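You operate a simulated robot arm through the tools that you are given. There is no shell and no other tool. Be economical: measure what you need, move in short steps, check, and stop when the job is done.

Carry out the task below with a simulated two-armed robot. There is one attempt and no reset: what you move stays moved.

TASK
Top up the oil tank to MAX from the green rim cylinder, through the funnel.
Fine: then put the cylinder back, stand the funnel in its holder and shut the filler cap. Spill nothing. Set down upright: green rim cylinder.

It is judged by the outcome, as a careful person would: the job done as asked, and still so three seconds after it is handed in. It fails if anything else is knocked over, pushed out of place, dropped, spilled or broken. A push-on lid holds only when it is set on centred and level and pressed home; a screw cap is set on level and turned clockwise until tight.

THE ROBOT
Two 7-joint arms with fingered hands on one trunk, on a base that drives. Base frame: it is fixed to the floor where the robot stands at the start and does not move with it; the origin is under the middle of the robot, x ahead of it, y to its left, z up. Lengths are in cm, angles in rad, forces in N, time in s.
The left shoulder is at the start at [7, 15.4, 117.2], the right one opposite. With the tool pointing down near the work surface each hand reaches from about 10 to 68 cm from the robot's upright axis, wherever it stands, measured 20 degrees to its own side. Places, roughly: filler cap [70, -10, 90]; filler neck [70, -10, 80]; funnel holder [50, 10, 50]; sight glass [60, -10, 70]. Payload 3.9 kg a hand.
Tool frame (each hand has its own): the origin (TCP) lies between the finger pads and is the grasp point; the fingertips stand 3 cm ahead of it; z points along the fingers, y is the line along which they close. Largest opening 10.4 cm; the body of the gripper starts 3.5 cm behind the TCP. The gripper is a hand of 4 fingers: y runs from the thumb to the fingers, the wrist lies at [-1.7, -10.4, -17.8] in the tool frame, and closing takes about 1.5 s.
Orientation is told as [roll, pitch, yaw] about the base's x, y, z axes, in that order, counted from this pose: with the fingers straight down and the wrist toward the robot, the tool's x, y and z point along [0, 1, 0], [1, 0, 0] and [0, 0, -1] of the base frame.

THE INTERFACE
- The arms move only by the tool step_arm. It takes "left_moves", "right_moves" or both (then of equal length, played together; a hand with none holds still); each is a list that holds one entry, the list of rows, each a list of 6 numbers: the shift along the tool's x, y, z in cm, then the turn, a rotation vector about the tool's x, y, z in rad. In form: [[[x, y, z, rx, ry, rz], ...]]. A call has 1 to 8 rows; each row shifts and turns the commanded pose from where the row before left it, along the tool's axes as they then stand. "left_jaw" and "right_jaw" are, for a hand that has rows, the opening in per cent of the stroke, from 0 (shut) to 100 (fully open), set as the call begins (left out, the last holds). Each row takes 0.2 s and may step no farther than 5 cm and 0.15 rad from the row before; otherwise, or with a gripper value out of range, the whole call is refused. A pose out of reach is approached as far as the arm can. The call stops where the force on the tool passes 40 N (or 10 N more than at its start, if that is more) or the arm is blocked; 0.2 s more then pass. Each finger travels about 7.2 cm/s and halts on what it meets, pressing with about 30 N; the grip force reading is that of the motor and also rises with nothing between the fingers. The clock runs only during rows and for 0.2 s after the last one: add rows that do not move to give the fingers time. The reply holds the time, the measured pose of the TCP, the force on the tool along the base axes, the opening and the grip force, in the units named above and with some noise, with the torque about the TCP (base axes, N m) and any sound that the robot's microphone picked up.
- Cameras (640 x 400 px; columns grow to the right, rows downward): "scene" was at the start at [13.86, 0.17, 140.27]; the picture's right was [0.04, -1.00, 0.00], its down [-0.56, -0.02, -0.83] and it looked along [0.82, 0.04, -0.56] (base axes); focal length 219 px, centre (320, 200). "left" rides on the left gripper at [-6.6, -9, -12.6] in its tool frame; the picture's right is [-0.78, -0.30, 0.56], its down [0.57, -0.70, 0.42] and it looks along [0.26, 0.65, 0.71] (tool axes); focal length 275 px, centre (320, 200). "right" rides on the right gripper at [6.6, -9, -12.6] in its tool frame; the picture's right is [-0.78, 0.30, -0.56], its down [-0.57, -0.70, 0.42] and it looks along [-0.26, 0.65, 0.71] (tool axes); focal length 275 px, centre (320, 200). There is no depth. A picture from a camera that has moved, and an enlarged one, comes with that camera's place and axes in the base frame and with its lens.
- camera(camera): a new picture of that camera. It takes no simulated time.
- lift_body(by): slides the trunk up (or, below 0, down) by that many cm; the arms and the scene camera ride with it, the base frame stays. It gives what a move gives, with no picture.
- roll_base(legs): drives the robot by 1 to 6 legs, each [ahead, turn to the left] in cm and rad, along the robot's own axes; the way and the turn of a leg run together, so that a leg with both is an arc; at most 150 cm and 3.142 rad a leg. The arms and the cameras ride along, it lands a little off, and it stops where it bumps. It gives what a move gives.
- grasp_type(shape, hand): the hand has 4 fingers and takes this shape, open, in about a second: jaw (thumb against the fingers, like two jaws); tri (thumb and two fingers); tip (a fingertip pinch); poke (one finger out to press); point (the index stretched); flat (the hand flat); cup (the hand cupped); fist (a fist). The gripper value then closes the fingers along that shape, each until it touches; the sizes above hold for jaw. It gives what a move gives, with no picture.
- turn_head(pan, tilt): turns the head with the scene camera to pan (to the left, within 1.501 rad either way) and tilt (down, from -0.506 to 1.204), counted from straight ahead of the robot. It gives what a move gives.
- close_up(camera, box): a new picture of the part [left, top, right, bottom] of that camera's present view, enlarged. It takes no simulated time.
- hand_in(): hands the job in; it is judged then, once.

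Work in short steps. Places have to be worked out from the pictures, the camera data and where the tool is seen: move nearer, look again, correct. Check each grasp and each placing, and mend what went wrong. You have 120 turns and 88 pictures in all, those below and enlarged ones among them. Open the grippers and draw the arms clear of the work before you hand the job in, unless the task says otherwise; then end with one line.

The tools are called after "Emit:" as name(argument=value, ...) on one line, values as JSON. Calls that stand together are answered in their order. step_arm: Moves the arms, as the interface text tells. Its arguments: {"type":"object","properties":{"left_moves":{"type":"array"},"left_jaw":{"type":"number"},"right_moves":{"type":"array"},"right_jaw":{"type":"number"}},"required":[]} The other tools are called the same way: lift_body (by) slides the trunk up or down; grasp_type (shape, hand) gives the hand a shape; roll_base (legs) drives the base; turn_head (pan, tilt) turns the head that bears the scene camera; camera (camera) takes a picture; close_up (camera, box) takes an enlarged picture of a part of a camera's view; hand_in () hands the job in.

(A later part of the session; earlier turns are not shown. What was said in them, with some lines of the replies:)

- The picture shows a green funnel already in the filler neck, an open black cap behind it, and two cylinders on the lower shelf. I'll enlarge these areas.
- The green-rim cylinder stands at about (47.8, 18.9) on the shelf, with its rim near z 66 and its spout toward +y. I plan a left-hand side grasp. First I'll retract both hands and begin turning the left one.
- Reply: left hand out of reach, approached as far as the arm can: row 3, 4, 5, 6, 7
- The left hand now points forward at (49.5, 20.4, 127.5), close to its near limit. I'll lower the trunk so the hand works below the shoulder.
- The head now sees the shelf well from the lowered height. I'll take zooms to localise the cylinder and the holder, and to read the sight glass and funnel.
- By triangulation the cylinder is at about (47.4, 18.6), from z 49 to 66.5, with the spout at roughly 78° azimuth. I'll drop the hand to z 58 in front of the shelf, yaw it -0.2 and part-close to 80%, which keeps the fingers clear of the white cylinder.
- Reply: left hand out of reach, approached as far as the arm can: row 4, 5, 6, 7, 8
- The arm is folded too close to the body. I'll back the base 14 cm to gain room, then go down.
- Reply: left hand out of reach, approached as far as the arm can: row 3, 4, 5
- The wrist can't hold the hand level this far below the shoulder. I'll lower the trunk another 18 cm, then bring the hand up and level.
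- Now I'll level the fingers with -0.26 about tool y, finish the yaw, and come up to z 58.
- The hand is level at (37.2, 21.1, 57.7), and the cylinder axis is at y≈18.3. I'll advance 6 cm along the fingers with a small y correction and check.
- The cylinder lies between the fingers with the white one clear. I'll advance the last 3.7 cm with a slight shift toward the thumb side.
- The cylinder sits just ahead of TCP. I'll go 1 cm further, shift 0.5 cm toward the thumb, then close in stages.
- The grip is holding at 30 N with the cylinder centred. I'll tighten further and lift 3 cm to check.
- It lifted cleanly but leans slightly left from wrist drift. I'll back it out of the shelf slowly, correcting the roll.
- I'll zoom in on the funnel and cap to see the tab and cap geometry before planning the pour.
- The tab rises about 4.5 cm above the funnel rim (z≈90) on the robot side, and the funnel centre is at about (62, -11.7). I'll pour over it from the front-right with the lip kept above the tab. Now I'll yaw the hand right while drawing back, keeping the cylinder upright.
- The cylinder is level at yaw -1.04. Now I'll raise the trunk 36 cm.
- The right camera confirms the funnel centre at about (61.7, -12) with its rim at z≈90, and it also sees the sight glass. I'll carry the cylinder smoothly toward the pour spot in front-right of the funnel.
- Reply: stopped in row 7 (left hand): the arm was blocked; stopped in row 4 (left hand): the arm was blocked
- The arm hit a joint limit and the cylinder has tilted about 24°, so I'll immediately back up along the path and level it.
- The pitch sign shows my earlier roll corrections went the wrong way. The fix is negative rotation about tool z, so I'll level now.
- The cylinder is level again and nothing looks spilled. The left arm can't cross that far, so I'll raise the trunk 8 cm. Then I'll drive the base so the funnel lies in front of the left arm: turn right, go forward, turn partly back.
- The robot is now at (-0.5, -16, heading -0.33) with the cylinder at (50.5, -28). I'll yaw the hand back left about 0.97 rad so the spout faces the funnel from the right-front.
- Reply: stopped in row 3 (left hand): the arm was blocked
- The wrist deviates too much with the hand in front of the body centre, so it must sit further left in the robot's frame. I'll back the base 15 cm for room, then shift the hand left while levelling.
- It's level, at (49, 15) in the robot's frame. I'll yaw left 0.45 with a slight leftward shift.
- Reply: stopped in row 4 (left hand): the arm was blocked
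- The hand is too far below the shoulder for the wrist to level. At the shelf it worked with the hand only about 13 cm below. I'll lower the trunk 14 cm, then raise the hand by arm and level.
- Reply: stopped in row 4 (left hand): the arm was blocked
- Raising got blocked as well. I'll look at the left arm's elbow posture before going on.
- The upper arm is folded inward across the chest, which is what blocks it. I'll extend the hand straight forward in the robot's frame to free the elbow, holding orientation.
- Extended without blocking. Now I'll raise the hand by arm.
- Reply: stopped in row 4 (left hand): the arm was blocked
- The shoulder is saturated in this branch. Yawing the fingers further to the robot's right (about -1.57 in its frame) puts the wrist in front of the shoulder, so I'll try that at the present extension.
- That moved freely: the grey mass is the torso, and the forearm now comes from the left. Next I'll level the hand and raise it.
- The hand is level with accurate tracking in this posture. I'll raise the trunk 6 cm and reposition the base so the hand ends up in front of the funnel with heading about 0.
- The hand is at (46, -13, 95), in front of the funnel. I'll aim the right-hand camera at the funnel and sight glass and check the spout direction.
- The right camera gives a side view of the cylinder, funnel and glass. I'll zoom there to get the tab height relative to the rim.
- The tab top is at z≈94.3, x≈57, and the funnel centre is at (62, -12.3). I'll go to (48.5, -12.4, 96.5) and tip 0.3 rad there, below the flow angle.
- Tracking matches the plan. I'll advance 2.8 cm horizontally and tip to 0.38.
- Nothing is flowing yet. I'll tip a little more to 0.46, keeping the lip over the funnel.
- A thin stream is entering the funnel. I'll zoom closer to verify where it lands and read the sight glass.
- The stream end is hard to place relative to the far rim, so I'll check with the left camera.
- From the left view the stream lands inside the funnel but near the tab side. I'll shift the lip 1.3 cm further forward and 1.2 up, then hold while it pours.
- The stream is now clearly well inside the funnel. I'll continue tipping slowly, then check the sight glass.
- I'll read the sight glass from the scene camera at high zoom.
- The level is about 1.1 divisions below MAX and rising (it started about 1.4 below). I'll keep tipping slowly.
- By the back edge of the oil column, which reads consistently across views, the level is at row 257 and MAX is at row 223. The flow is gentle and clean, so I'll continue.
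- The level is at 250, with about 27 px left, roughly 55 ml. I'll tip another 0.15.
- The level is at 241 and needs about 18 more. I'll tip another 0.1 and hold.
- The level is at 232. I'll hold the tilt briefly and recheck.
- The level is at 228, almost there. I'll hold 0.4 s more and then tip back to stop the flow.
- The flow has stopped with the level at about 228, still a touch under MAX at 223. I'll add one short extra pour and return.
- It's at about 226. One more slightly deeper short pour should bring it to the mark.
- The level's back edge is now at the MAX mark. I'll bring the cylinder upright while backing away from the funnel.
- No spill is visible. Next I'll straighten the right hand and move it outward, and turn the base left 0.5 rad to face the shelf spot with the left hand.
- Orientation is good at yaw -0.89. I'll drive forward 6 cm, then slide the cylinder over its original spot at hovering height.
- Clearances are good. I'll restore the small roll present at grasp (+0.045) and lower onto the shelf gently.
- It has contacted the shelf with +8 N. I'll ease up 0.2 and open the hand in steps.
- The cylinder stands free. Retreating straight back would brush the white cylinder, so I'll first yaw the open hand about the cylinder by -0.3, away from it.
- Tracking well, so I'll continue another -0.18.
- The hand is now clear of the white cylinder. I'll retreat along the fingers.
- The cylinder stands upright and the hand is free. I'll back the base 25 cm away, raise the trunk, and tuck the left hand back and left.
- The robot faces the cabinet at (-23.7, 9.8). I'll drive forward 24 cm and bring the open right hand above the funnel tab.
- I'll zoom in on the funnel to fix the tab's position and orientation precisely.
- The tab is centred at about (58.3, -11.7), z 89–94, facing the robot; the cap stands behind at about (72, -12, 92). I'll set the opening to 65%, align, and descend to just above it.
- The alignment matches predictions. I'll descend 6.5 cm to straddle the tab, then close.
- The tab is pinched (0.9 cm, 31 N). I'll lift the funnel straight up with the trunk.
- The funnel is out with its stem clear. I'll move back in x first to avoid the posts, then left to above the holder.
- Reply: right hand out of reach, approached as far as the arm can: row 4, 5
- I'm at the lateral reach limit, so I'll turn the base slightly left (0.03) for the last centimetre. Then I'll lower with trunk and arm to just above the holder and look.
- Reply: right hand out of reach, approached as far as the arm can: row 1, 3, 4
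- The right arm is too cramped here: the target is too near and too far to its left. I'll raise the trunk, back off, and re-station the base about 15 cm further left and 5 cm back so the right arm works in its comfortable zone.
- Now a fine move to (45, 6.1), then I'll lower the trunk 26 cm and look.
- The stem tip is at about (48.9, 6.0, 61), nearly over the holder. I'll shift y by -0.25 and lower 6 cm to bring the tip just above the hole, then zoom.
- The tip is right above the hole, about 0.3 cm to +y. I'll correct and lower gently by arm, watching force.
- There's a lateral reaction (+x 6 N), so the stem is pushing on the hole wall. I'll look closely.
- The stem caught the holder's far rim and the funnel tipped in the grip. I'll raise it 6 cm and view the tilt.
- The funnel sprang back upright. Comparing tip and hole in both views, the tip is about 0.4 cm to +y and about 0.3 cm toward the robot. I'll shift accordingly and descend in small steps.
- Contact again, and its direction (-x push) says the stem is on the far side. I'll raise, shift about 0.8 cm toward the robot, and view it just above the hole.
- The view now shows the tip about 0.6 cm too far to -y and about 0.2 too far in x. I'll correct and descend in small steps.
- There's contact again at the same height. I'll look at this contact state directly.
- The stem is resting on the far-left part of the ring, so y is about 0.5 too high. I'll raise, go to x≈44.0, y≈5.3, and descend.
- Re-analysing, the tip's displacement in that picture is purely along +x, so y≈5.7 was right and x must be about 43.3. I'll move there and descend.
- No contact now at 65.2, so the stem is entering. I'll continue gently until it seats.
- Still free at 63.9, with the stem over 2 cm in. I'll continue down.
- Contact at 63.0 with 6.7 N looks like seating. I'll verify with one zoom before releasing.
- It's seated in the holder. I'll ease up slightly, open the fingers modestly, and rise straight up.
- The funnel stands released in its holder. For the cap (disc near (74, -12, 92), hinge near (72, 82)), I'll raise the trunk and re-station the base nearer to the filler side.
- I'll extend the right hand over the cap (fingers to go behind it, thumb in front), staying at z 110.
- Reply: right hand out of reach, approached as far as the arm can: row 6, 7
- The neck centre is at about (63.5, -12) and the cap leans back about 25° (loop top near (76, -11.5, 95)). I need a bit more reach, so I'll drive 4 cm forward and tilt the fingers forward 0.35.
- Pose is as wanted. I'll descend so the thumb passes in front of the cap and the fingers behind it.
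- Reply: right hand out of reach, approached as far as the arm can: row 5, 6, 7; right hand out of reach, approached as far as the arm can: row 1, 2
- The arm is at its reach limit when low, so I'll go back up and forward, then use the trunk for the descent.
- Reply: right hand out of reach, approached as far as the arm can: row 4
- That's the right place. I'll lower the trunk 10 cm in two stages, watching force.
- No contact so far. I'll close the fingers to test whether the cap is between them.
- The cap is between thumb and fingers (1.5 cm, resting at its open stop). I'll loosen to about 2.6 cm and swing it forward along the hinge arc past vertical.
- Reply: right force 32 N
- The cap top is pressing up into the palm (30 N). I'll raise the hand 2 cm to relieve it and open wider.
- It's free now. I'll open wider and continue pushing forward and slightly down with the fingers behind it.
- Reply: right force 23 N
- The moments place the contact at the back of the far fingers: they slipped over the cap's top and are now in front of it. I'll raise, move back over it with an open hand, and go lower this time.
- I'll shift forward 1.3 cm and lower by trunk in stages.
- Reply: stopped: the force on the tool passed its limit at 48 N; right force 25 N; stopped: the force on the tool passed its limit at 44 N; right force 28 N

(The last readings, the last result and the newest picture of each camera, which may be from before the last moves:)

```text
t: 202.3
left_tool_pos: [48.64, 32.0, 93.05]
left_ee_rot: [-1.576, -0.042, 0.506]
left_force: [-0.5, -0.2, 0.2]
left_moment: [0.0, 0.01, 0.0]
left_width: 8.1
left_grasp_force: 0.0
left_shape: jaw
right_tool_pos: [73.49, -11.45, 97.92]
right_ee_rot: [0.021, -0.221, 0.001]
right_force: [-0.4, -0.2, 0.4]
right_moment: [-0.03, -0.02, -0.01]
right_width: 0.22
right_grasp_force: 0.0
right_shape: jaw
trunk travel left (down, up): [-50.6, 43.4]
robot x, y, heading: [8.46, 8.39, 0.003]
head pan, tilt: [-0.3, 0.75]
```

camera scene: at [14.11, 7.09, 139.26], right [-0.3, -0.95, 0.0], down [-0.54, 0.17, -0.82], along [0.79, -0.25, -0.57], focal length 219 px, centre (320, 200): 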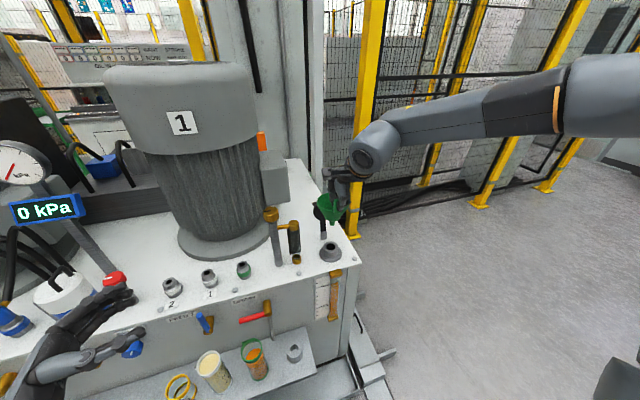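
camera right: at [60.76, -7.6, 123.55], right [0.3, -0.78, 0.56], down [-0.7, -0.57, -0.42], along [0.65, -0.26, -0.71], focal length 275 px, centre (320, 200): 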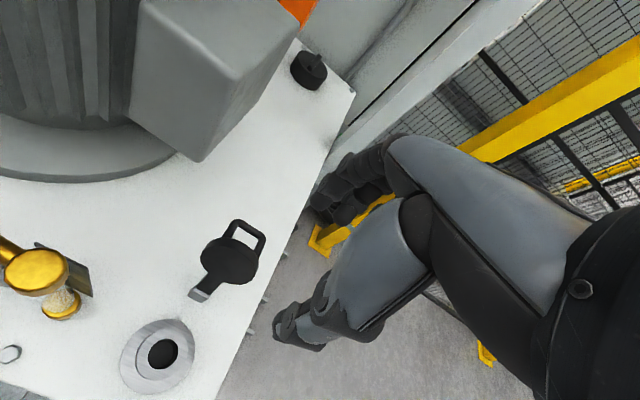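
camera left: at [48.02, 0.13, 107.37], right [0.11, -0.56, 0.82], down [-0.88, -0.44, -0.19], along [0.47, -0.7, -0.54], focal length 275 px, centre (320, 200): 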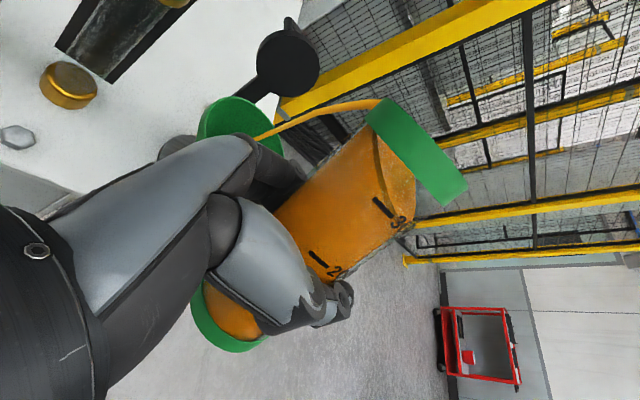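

Contact at the thumb tip shows the cap standing at x≈68 with its top at z≈95.5 — leaning slightly forward and held by hinge friction. My closed hand is now behind it, so I'll shift back a little, lower, and push it forward.

Emit:
step_arm(right_moves=[[[0, 1, 0.2, 0, 0, 0], [0, 0, 0, 0, 0, 0]]])

Emit:
lift_body(by=-3.5)

```text
t: 202.9
left_tool_pos: [48.67, 31.96, 93.1]
left_ee_rot: [-1.578, -0.041, 0.506]
left_force: [-0.3, -0.2, 0.1]
left_moment: [-0.02, 0.0, 0.03]
left_width: 8.09
left_grasp_force: 0.1
left_shape: jaw
right_tool_pos: [74.59, -11.61, 98.03]
right_ee_rot: [0.021, -0.22, 0.001]
right_force: [-0.2, 0.5, 0.0]
right_moment: [-0.04, 0.03, -0.03]
right_width: 0.23
right_grasp_force: 0.1
right_shape: jaw
trunk travel left (down, up): [-50.6, 43.4]
robot x, y, heading: [8.16, 8.43, 0.002]
head pan, tilt: [-0.3, 0.75]
```

```text
t: 203.6
left_tool_pos: [48.66, 31.88, 89.7]
left_ee_rot: [-1.576, -0.041, 0.507]
left_force: [-0.3, 0.1, -0.3]
left_moment: [-0.02, -0.02, 0.0]
left_width: 8.09
left_grasp_force: 0.0
left_shape: jaw
right_tool_pos: [75.31, -11.57, 96.31]
right_ee_rot: [0.03, -0.253, -0.001]
right_force: [5.3, -0.6, 12.8]
right_moment: [-0.06, -0.18, 0.01]
right_width: 0.29
right_grasp_force: 0.0
right_shape: jaw
trunk travel left (down, up): [-47.3, 46.7]
robot x, y, heading: [8.95, 8.43, 0.004]
head pan, tilt: [-0.3, 0.75]
stopped: the force on the tool passed its limit at 45 N (the readings are from after the stop); the commanded pose is now the measured one
```

The cap is back at its open stop and the tips are on its top edge. I'll raise, open to 62%, centre over it as in the first successful straddle, and then lower deeper.

Emit:
step_arm(right_moves=[[[0, 0, -3, 0, 0, 0], [0, -0.1, -3.2, 0, 0, 0], [0, 0, 0, -0.1, 0, 0], [0, 0, 0, 0, 0, 0]]], right_jaw=66)

Emit:
lift_body(by=-5)

Emit:
lift_body(by=-4)

```text
t: 204.6
left_tool_pos: [48.67, 31.91, 89.66]
left_ee_rot: [-1.576, -0.041, 0.505]
left_force: [0.6, 0.3, 0.6]
left_moment: [0.02, -0.01, -0.01]
left_width: 8.08
left_grasp_force: 0.2
left_shape: jaw
right_tool_pos: [73.59, -11.82, 102.01]
right_ee_rot: [0.03, -0.345, -0.004]
right_force: [0.6, 0.7, -0.3]
right_moment: [0.0, -0.01, 0.01]
right_width: 6.84
right_grasp_force: 0.0
right_shape: jaw
trunk travel left (down, up): [-47.3, 46.7]
robot x, y, heading: [8.03, 8.59, 0.001]
head pan, tilt: [-0.3, 0.75]
```

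```text
t: 205.6
left_tool_pos: [48.67, 32.05, 84.73]
left_ee_rot: [-1.578, -0.042, 0.505]
left_force: [0.2, 0.2, 0.3]
left_moment: [0.0, 0.01, 0.05]
left_width: 8.09
left_grasp_force: 0.0
left_shape: jaw
right_tool_pos: [73.5, -11.78, 97.01]
right_ee_rot: [0.032, -0.345, -0.002]
right_force: [-0.7, 0.1, 0.1]
right_moment: [-0.01, -0.04, 0.03]
right_width: 6.87
right_grasp_force: 0.1
right_shape: jaw
trunk travel left (down, up): [-42.3, 51.7]
robot x, y, heading: [8.56, 8.87, 0.009]
head pan, tilt: [-0.3, 0.75]
```

```text
t: 206.4
left_tool_pos: [48.63, 32.06, 80.71]
left_ee_rot: [-1.577, -0.041, 0.506]
left_force: [0.5, -0.5, 0.5]
left_moment: [0.03, 0.01, -0.01]
left_width: 8.09
left_grasp_force: 0.0
left_shape: jaw
right_tool_pos: [73.56, -11.78, 93.1]
right_ee_rot: [0.03, -0.344, -0.005]
right_force: [0.0, -0.1, -0.8]
right_moment: [-0.03, 0.02, 0.0]
right_width: 6.84
right_grasp_force: 0.1
right_shape: jaw
trunk travel left (down, up): [-38.3, 55.7]
robot x, y, heading: [8.66, 8.59, 0.0]
head pan, tilt: [-0.3, 0.75]
```

The cap is straddled with no contact. Now I'll pull the fingers forward 6 cm with the tips about 4 cm below the cap top, bringing the hand more vertical.

Emit:
step_arm(right_moves=[[[0, -1.41, -0.51, 0.08, 0, 0], [0, -1.45, -0.39, 0.08, 0, 0], [0, -1.47, -0.27, 0.08, 0, 0], [0, -1.49, -0.16, 0.08, 0, 0], [0, 0, 0, 0, 0, 0]]])

```text
t: 207.6
left_tool_pos: [48.69, 32.05, 80.79]
left_ee_rot: [-1.577, -0.042, 0.505]
left_force: [-0.2, -0.3, -0.4]
left_moment: [0.0, 0.01, 0.02]
left_width: 8.1
left_grasp_force: 0.2
left_shape: jaw
right_tool_pos: [67.66, -11.88, 93.01]
right_ee_rot: [0.028, -0.025, 0.006]
right_force: [-0.3, 0.7, 0.4]
right_moment: [-0.01, -0.01, -0.01]
right_width: 6.85
right_grasp_force: 0.0
right_shape: jaw
trunk travel left (down, up): [-38.3, 55.7]
robot x, y, heading: [8.53, 8.17, 0.002]
head pan, tilt: [-0.3, 0.75]
```

No resistance. I'll continue another 6 cm forward and 1 cm down.

Emit:
step_arm(right_moves=[[[0, -1.5, 0, 0, 0, 0], [0, -1.5, 0.2, 0, 0, 0], [0, -1.5, 0.4, 0, 0, 0], [0, -1.5, 0.4, 0, 0, 0], [0, 0, 0, 0, 0, 0]]])

```text
t: 208.8
left_tool_pos: [48.7, 31.9, 80.73]
left_ee_rot: [-1.575, -0.041, 0.506]
left_force: [0.1, 1.0, -0.7]
left_moment: [-0.01, -0.02, 0.0]
left_width: 8.11
left_grasp_force: 0.0
left_shape: jaw
right_tool_pos: [61.69, -11.95, 91.76]
right_ee_rot: [0.028, -0.026, 0.005]
right_force: [-0.6, -0.5, -0.1]
right_moment: [0.01, 0.03, -0.02]
right_width: 6.85
right_grasp_force: 0.1
right_shape: jaw
trunk travel left (down, up): [-38.3, 55.7]
robot x, y, heading: [8.4, 8.16, 0.0]
head pan, tilt: [-0.3, 0.75]
```

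Again no resistance. I'll raise the hand clear and use the last picture to check the cap.

Emit:
step_arm(right_moves=[[[0, 0, -3, 0, 0, 0], [0, 0, -3, 0, 0, 0], [0, -1, -3, 0, 0, 0], [0, -3, -2, 0, 0, 0], [-3, -3, 0, 0, 0, 0], [-3, 0, 0, 0, 0, 0], [0, 0, 0, 0, 0, 0]]], right_jaw=40)

Emit:
close_up(camera="scene", box=[230, 80, 430, 300])

```text
t: 210.4
left_tool_pos: [48.73, 32.05, 80.75]
left_ee_rot: [-1.579, -0.041, 0.506]
left_force: [-0.4, 0.2, -0.5]
left_moment: [0.03, -0.02, 0.01]
left_width: 8.09
left_grasp_force: 0.0
left_shape: jaw
right_tool_pos: [54.26, -18.43, 102.6]
right_ee_rot: [0.027, -0.026, 0.008]
right_force: [-0.7, 0.8, 0.2]
right_moment: [0.0, 0.01, 0.02]
right_width: 4.19
right_grasp_force: 0.0
right_shape: jaw
trunk travel left (down, up): [-38.3, 55.7]
robot x, y, heading: [8.49, 8.85, -0.0]
head pan, tilt: [-0.3, 0.75]
```

```text
1.82 times, centred on (330, 190) of scene
camera zoom: at [21.33, 5.86, 114.8], right [-0.29, -0.96, 0.0], down [-0.65, 0.2, -0.73], along [0.7, -0.21, -0.68], focal length 398 px, centre (302, 218)
```

zoom: 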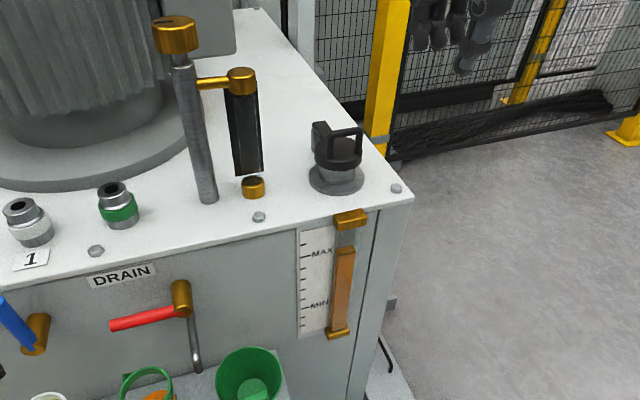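

The cap is down on the filler neck and the level reads at MAX. I'll press the lid home from above with closed fingers, centred at about (62.2, -11.7).

Emit:
step_arm(right_moves=[[[2.3, 2.6, 0, 0, 0, 0], [2.3, 2.6, 0, 0, 0, 0], [2.1, 2.7, 0, 0, 0, 0], [0, 0, 3, 0, 0, 0], [0, 0, 3, 0, 0, 0], [0, 0, 3, 0, 0, 0], [0, 0, 0, 0, 0, 0]]], right_jaw=0)

Emit:
step_arm(right_moves=[[[0, 0, 1, 0, 0, 0], [0, 0, 1, 0, 0, 0], [0, 0, 1, 0, 0, 0], [0, 0, 1, 0, 0, 0], [0, 0, 0, 0, 0, 0]]])

```text
t: 212.0
left_tool_pos: [48.67, 32.08, 80.7]
left_ee_rot: [-1.577, -0.043, 0.507]
left_force: [0.1, 0.6, 0.2]
left_moment: [0.0, 0.03, 0.01]
left_width: 8.09
left_grasp_force: 0.0
left_shape: jaw
right_tool_pos: [62.54, -11.54, 94.12]
right_ee_rot: [0.027, -0.028, 0.007]
right_force: [-0.3, 0.1, -0.1]
right_moment: [0.0, 0.02, 0.03]
right_width: 0.0
right_grasp_force: 29.9
right_shape: jaw
trunk travel left (down, up): [-38.3, 55.7]
robot x, y, heading: [8.39, 8.41, 0.004]
head pan, tilt: [-0.3, 0.75]
```

```text
t: 213.2
left_tool_pos: [48.85, 32.03, 80.71]
left_ee_rot: [-1.576, -0.041, 0.507]
left_force: [-0.1, 1.4, 0.1]
left_moment: [-0.02, -0.01, 0.01]
left_width: 8.08
left_grasp_force: 0.1
left_shape: jaw
right_tool_pos: [62.86, -11.04, 90.15]
right_ee_rot: [0.029, -0.03, 0.008]
right_force: [20.1, 1.5, 11.5]
right_moment: [0.03, -0.2, -0.02]
right_width: 0.0
right_grasp_force: 30.0
right_shape: jaw
trunk travel left (down, up): [-38.3, 55.7]
robot x, y, heading: [8.57, 8.53, 0.003]
head pan, tilt: [-0.3, 0.75]
```

The side force shows the fingers slipped behind an upright handle bar on the lid (top z≈89.5, x≈61.7). I'll raise, move -1 cm in x, and press on the bar itself.

Emit:
step_arm(right_moves=[[[0, 0, -2, 0, 0, 0], [0, 0, -2.5, 0, 0, 0], [-0.5, -0.9, 0, 0, 0, 0], [0, 0, 1, 0, 0, 0], [0, 0, 0, 0, 0, 0]]])

Emit:
step_arm(right_moves=[[[0, 0, 0.7, 0, 0, 0], [0, 0, 0.7, 0, 0, 0], [0, 0, 0, 0, 0, 0]]])

```text
t: 214.4
left_tool_pos: [48.72, 31.91, 80.71]
left_ee_rot: [-1.575, -0.043, 0.506]
left_force: [-0.7, -0.2, -0.5]
left_moment: [-0.02, 0.01, 0.04]
left_width: 8.09
left_grasp_force: 0.1
left_shape: jaw
right_tool_pos: [61.44, -11.77, 93.32]
right_ee_rot: [0.028, -0.026, 0.008]
right_force: [0.5, -0.2, 0.7]
right_moment: [0.0, -0.01, 0.0]
right_width: 0.01
right_grasp_force: 30.1
right_shape: jaw
trunk travel left (down, up): [-38.3, 55.7]
robot x, y, heading: [8.27, 8.63, 0.001]
head pan, tilt: [-0.3, 0.75]
```

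```text
t: 215.2
left_tool_pos: [48.53, 31.98, 80.8]
left_ee_rot: [-1.578, -0.043, 0.505]
left_force: [-0.4, -0.4, -0.3]
left_moment: [0.0, 0.02, -0.02]
left_width: 8.1
left_grasp_force: 0.0
left_shape: jaw
right_tool_pos: [61.41, -11.52, 91.98]
right_ee_rot: [0.03, -0.03, 0.007]
right_force: [-0.8, -0.1, 11.0]
right_moment: [-0.18, -0.02, 0.03]
right_width: 0.01
right_grasp_force: 29.8
right_shape: jaw
trunk travel left (down, up): [-38.3, 55.7]
robot x, y, heading: [8.6, 8.71, 0.004]
head pan, tilt: [-0.3, 0.75]
```

Clean vertical contact on the bar (11 N). I'll press further to drive it home.

Emit:
step_arm(right_moves=[[[0, 0, 0.4, 0, 0, 0], [0, 0, 0.4, 0, 0, 0], [0, 0, 0.3, 0, 0, 0], [0, 0, 0, 0, 0, 0]]])

```text
t: 216.0
left_tool_pos: [48.4, 31.85, 80.79]
left_ee_rot: [-1.579, -0.043, 0.504]
left_force: [0.6, -0.8, 0.4]
left_moment: [-0.04, 0.01, 0.01]
left_width: 8.07
left_grasp_force: 0.1
left_shape: jaw
right_tool_pos: [61.66, -11.62, 91.96]
right_ee_rot: [0.033, -0.046, 0.008]
right_force: [-5.4, -0.4, 18.7]
right_moment: [-0.29, 0.17, -0.09]
right_width: 0.02
right_grasp_force: 30.1
right_shape: jaw
trunk travel left (down, up): [-38.3, 55.7]
robot x, y, heading: [8.46, 8.41, 0.003]
head pan, tilt: [-0.3, 0.75]
stopped in row 4 (right hand): the force on the tool passed its limit at 42 N (the readings are from after the stop); the commanded pose is now the measured one
```

The lid took 42 N with no further movement, so it is pressed home. I'll raise the right hand, open both hands, and back the robot clear.

Emit:
step_arm(right_moves=[[[0, 0, -3, 0, 0, 0], [0, 0, -4, 0, 0, 0], [0, 0, -4, 0, 0, 0], [0, 0, 0, 0, 0, 0], [0, 0, 0, 0, 0, 0], [0, 0, 0, 0, 0, 0]]], right_jaw=60)

Emit:
roll_base(legs=[[-30, 0]])

Emit:
step_arm(left_moves=[[[0, 0, 0, 0, 0, 0], [0, 0, 0, 0, 0, 0], [0, 0, 0, 0, 0, 0]]], left_jaw=100, right_moves=[[[0, 0, 0, 0, 0, 0], [0, 0, 0, 0, 0, 0], [0, 0, 0, 0, 0, 0]]], right_jaw=100)

```text
t: 217.4
left_tool_pos: [48.6, 31.86, 80.64]
left_ee_rot: [-1.576, -0.043, 0.503]
left_force: [0.5, -0.4, -0.1]
left_moment: [-0.03, 0.02, 0.02]
left_width: 8.07
left_grasp_force: 0.0
left_shape: jaw
right_tool_pos: [61.53, -11.94, 102.31]
right_ee_rot: [0.032, -0.039, 0.007]
right_force: [0.7, 1.0, -0.2]
right_moment: [0.04, -0.03, 0.03]
right_width: 6.21
right_grasp_force: 0.0
right_shape: jaw
trunk travel left (down, up): [-38.3, 55.7]
robot x, y, heading: [8.48, 8.65, 0.002]
head pan, tilt: [-0.3, 0.75]
```

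```text
t: 219.4
left_tool_pos: [18.69, 31.84, 80.7]
left_ee_rot: [-1.577, -0.044, 0.505]
left_force: [0.4, -0.4, 0.0]
left_moment: [0.01, 0.04, 0.01]
left_width: 8.12
left_grasp_force: 0.1
left_shape: jaw
right_tool_pos: [31.48, -12.01, 102.37]
right_ee_rot: [0.032, -0.04, 0.005]
right_force: [-0.7, -0.4, -0.3]
right_moment: [-0.01, -0.01, -0.01]
right_width: 6.23
right_grasp_force: 0.1
right_shape: jaw
trunk travel left (down, up): [-38.3, 55.7]
robot x, y, heading: [-21.46, 8.4, 0.003]
head pan, tilt: [-0.3, 0.75]
```

```text
t: 220.2
left_tool_pos: [18.73, 31.79, 80.72]
left_ee_rot: [-1.578, -0.041, 0.506]
left_force: [-0.1, -0.1, 0.8]
left_moment: [0.0, 0.01, 0.02]
left_width: 10.37
left_grasp_force: 0.1
left_shape: jaw
right_tool_pos: [31.56, -12.06, 102.35]
right_ee_rot: [0.032, -0.038, 0.006]
right_force: [0.6, -0.6, -0.6]
right_moment: [-0.01, 0.04, 0.0]
right_width: 10.34
right_grasp_force: 0.1
right_shape: jaw
trunk travel left (down, up): [-38.3, 55.7]
robot x, y, heading: [-21.49, 8.66, 0.004]
head pan, tilt: [-0.3, 0.75]
```

Both hands are open and clear of the work, and everything is in place, so I'm handing the job in.

Emit:
hand_in()

```text
The job is handed in.
```

I topped the oil up to the MAX mark through the funnel, then stood the green-rim cylinder back upright on its shelf spot, seated the funnel in its holder, and shut the filler cap and pressed it home; I saw no spill in the pictures, and the final press on the cap was checked by force only because the pictures had run out.
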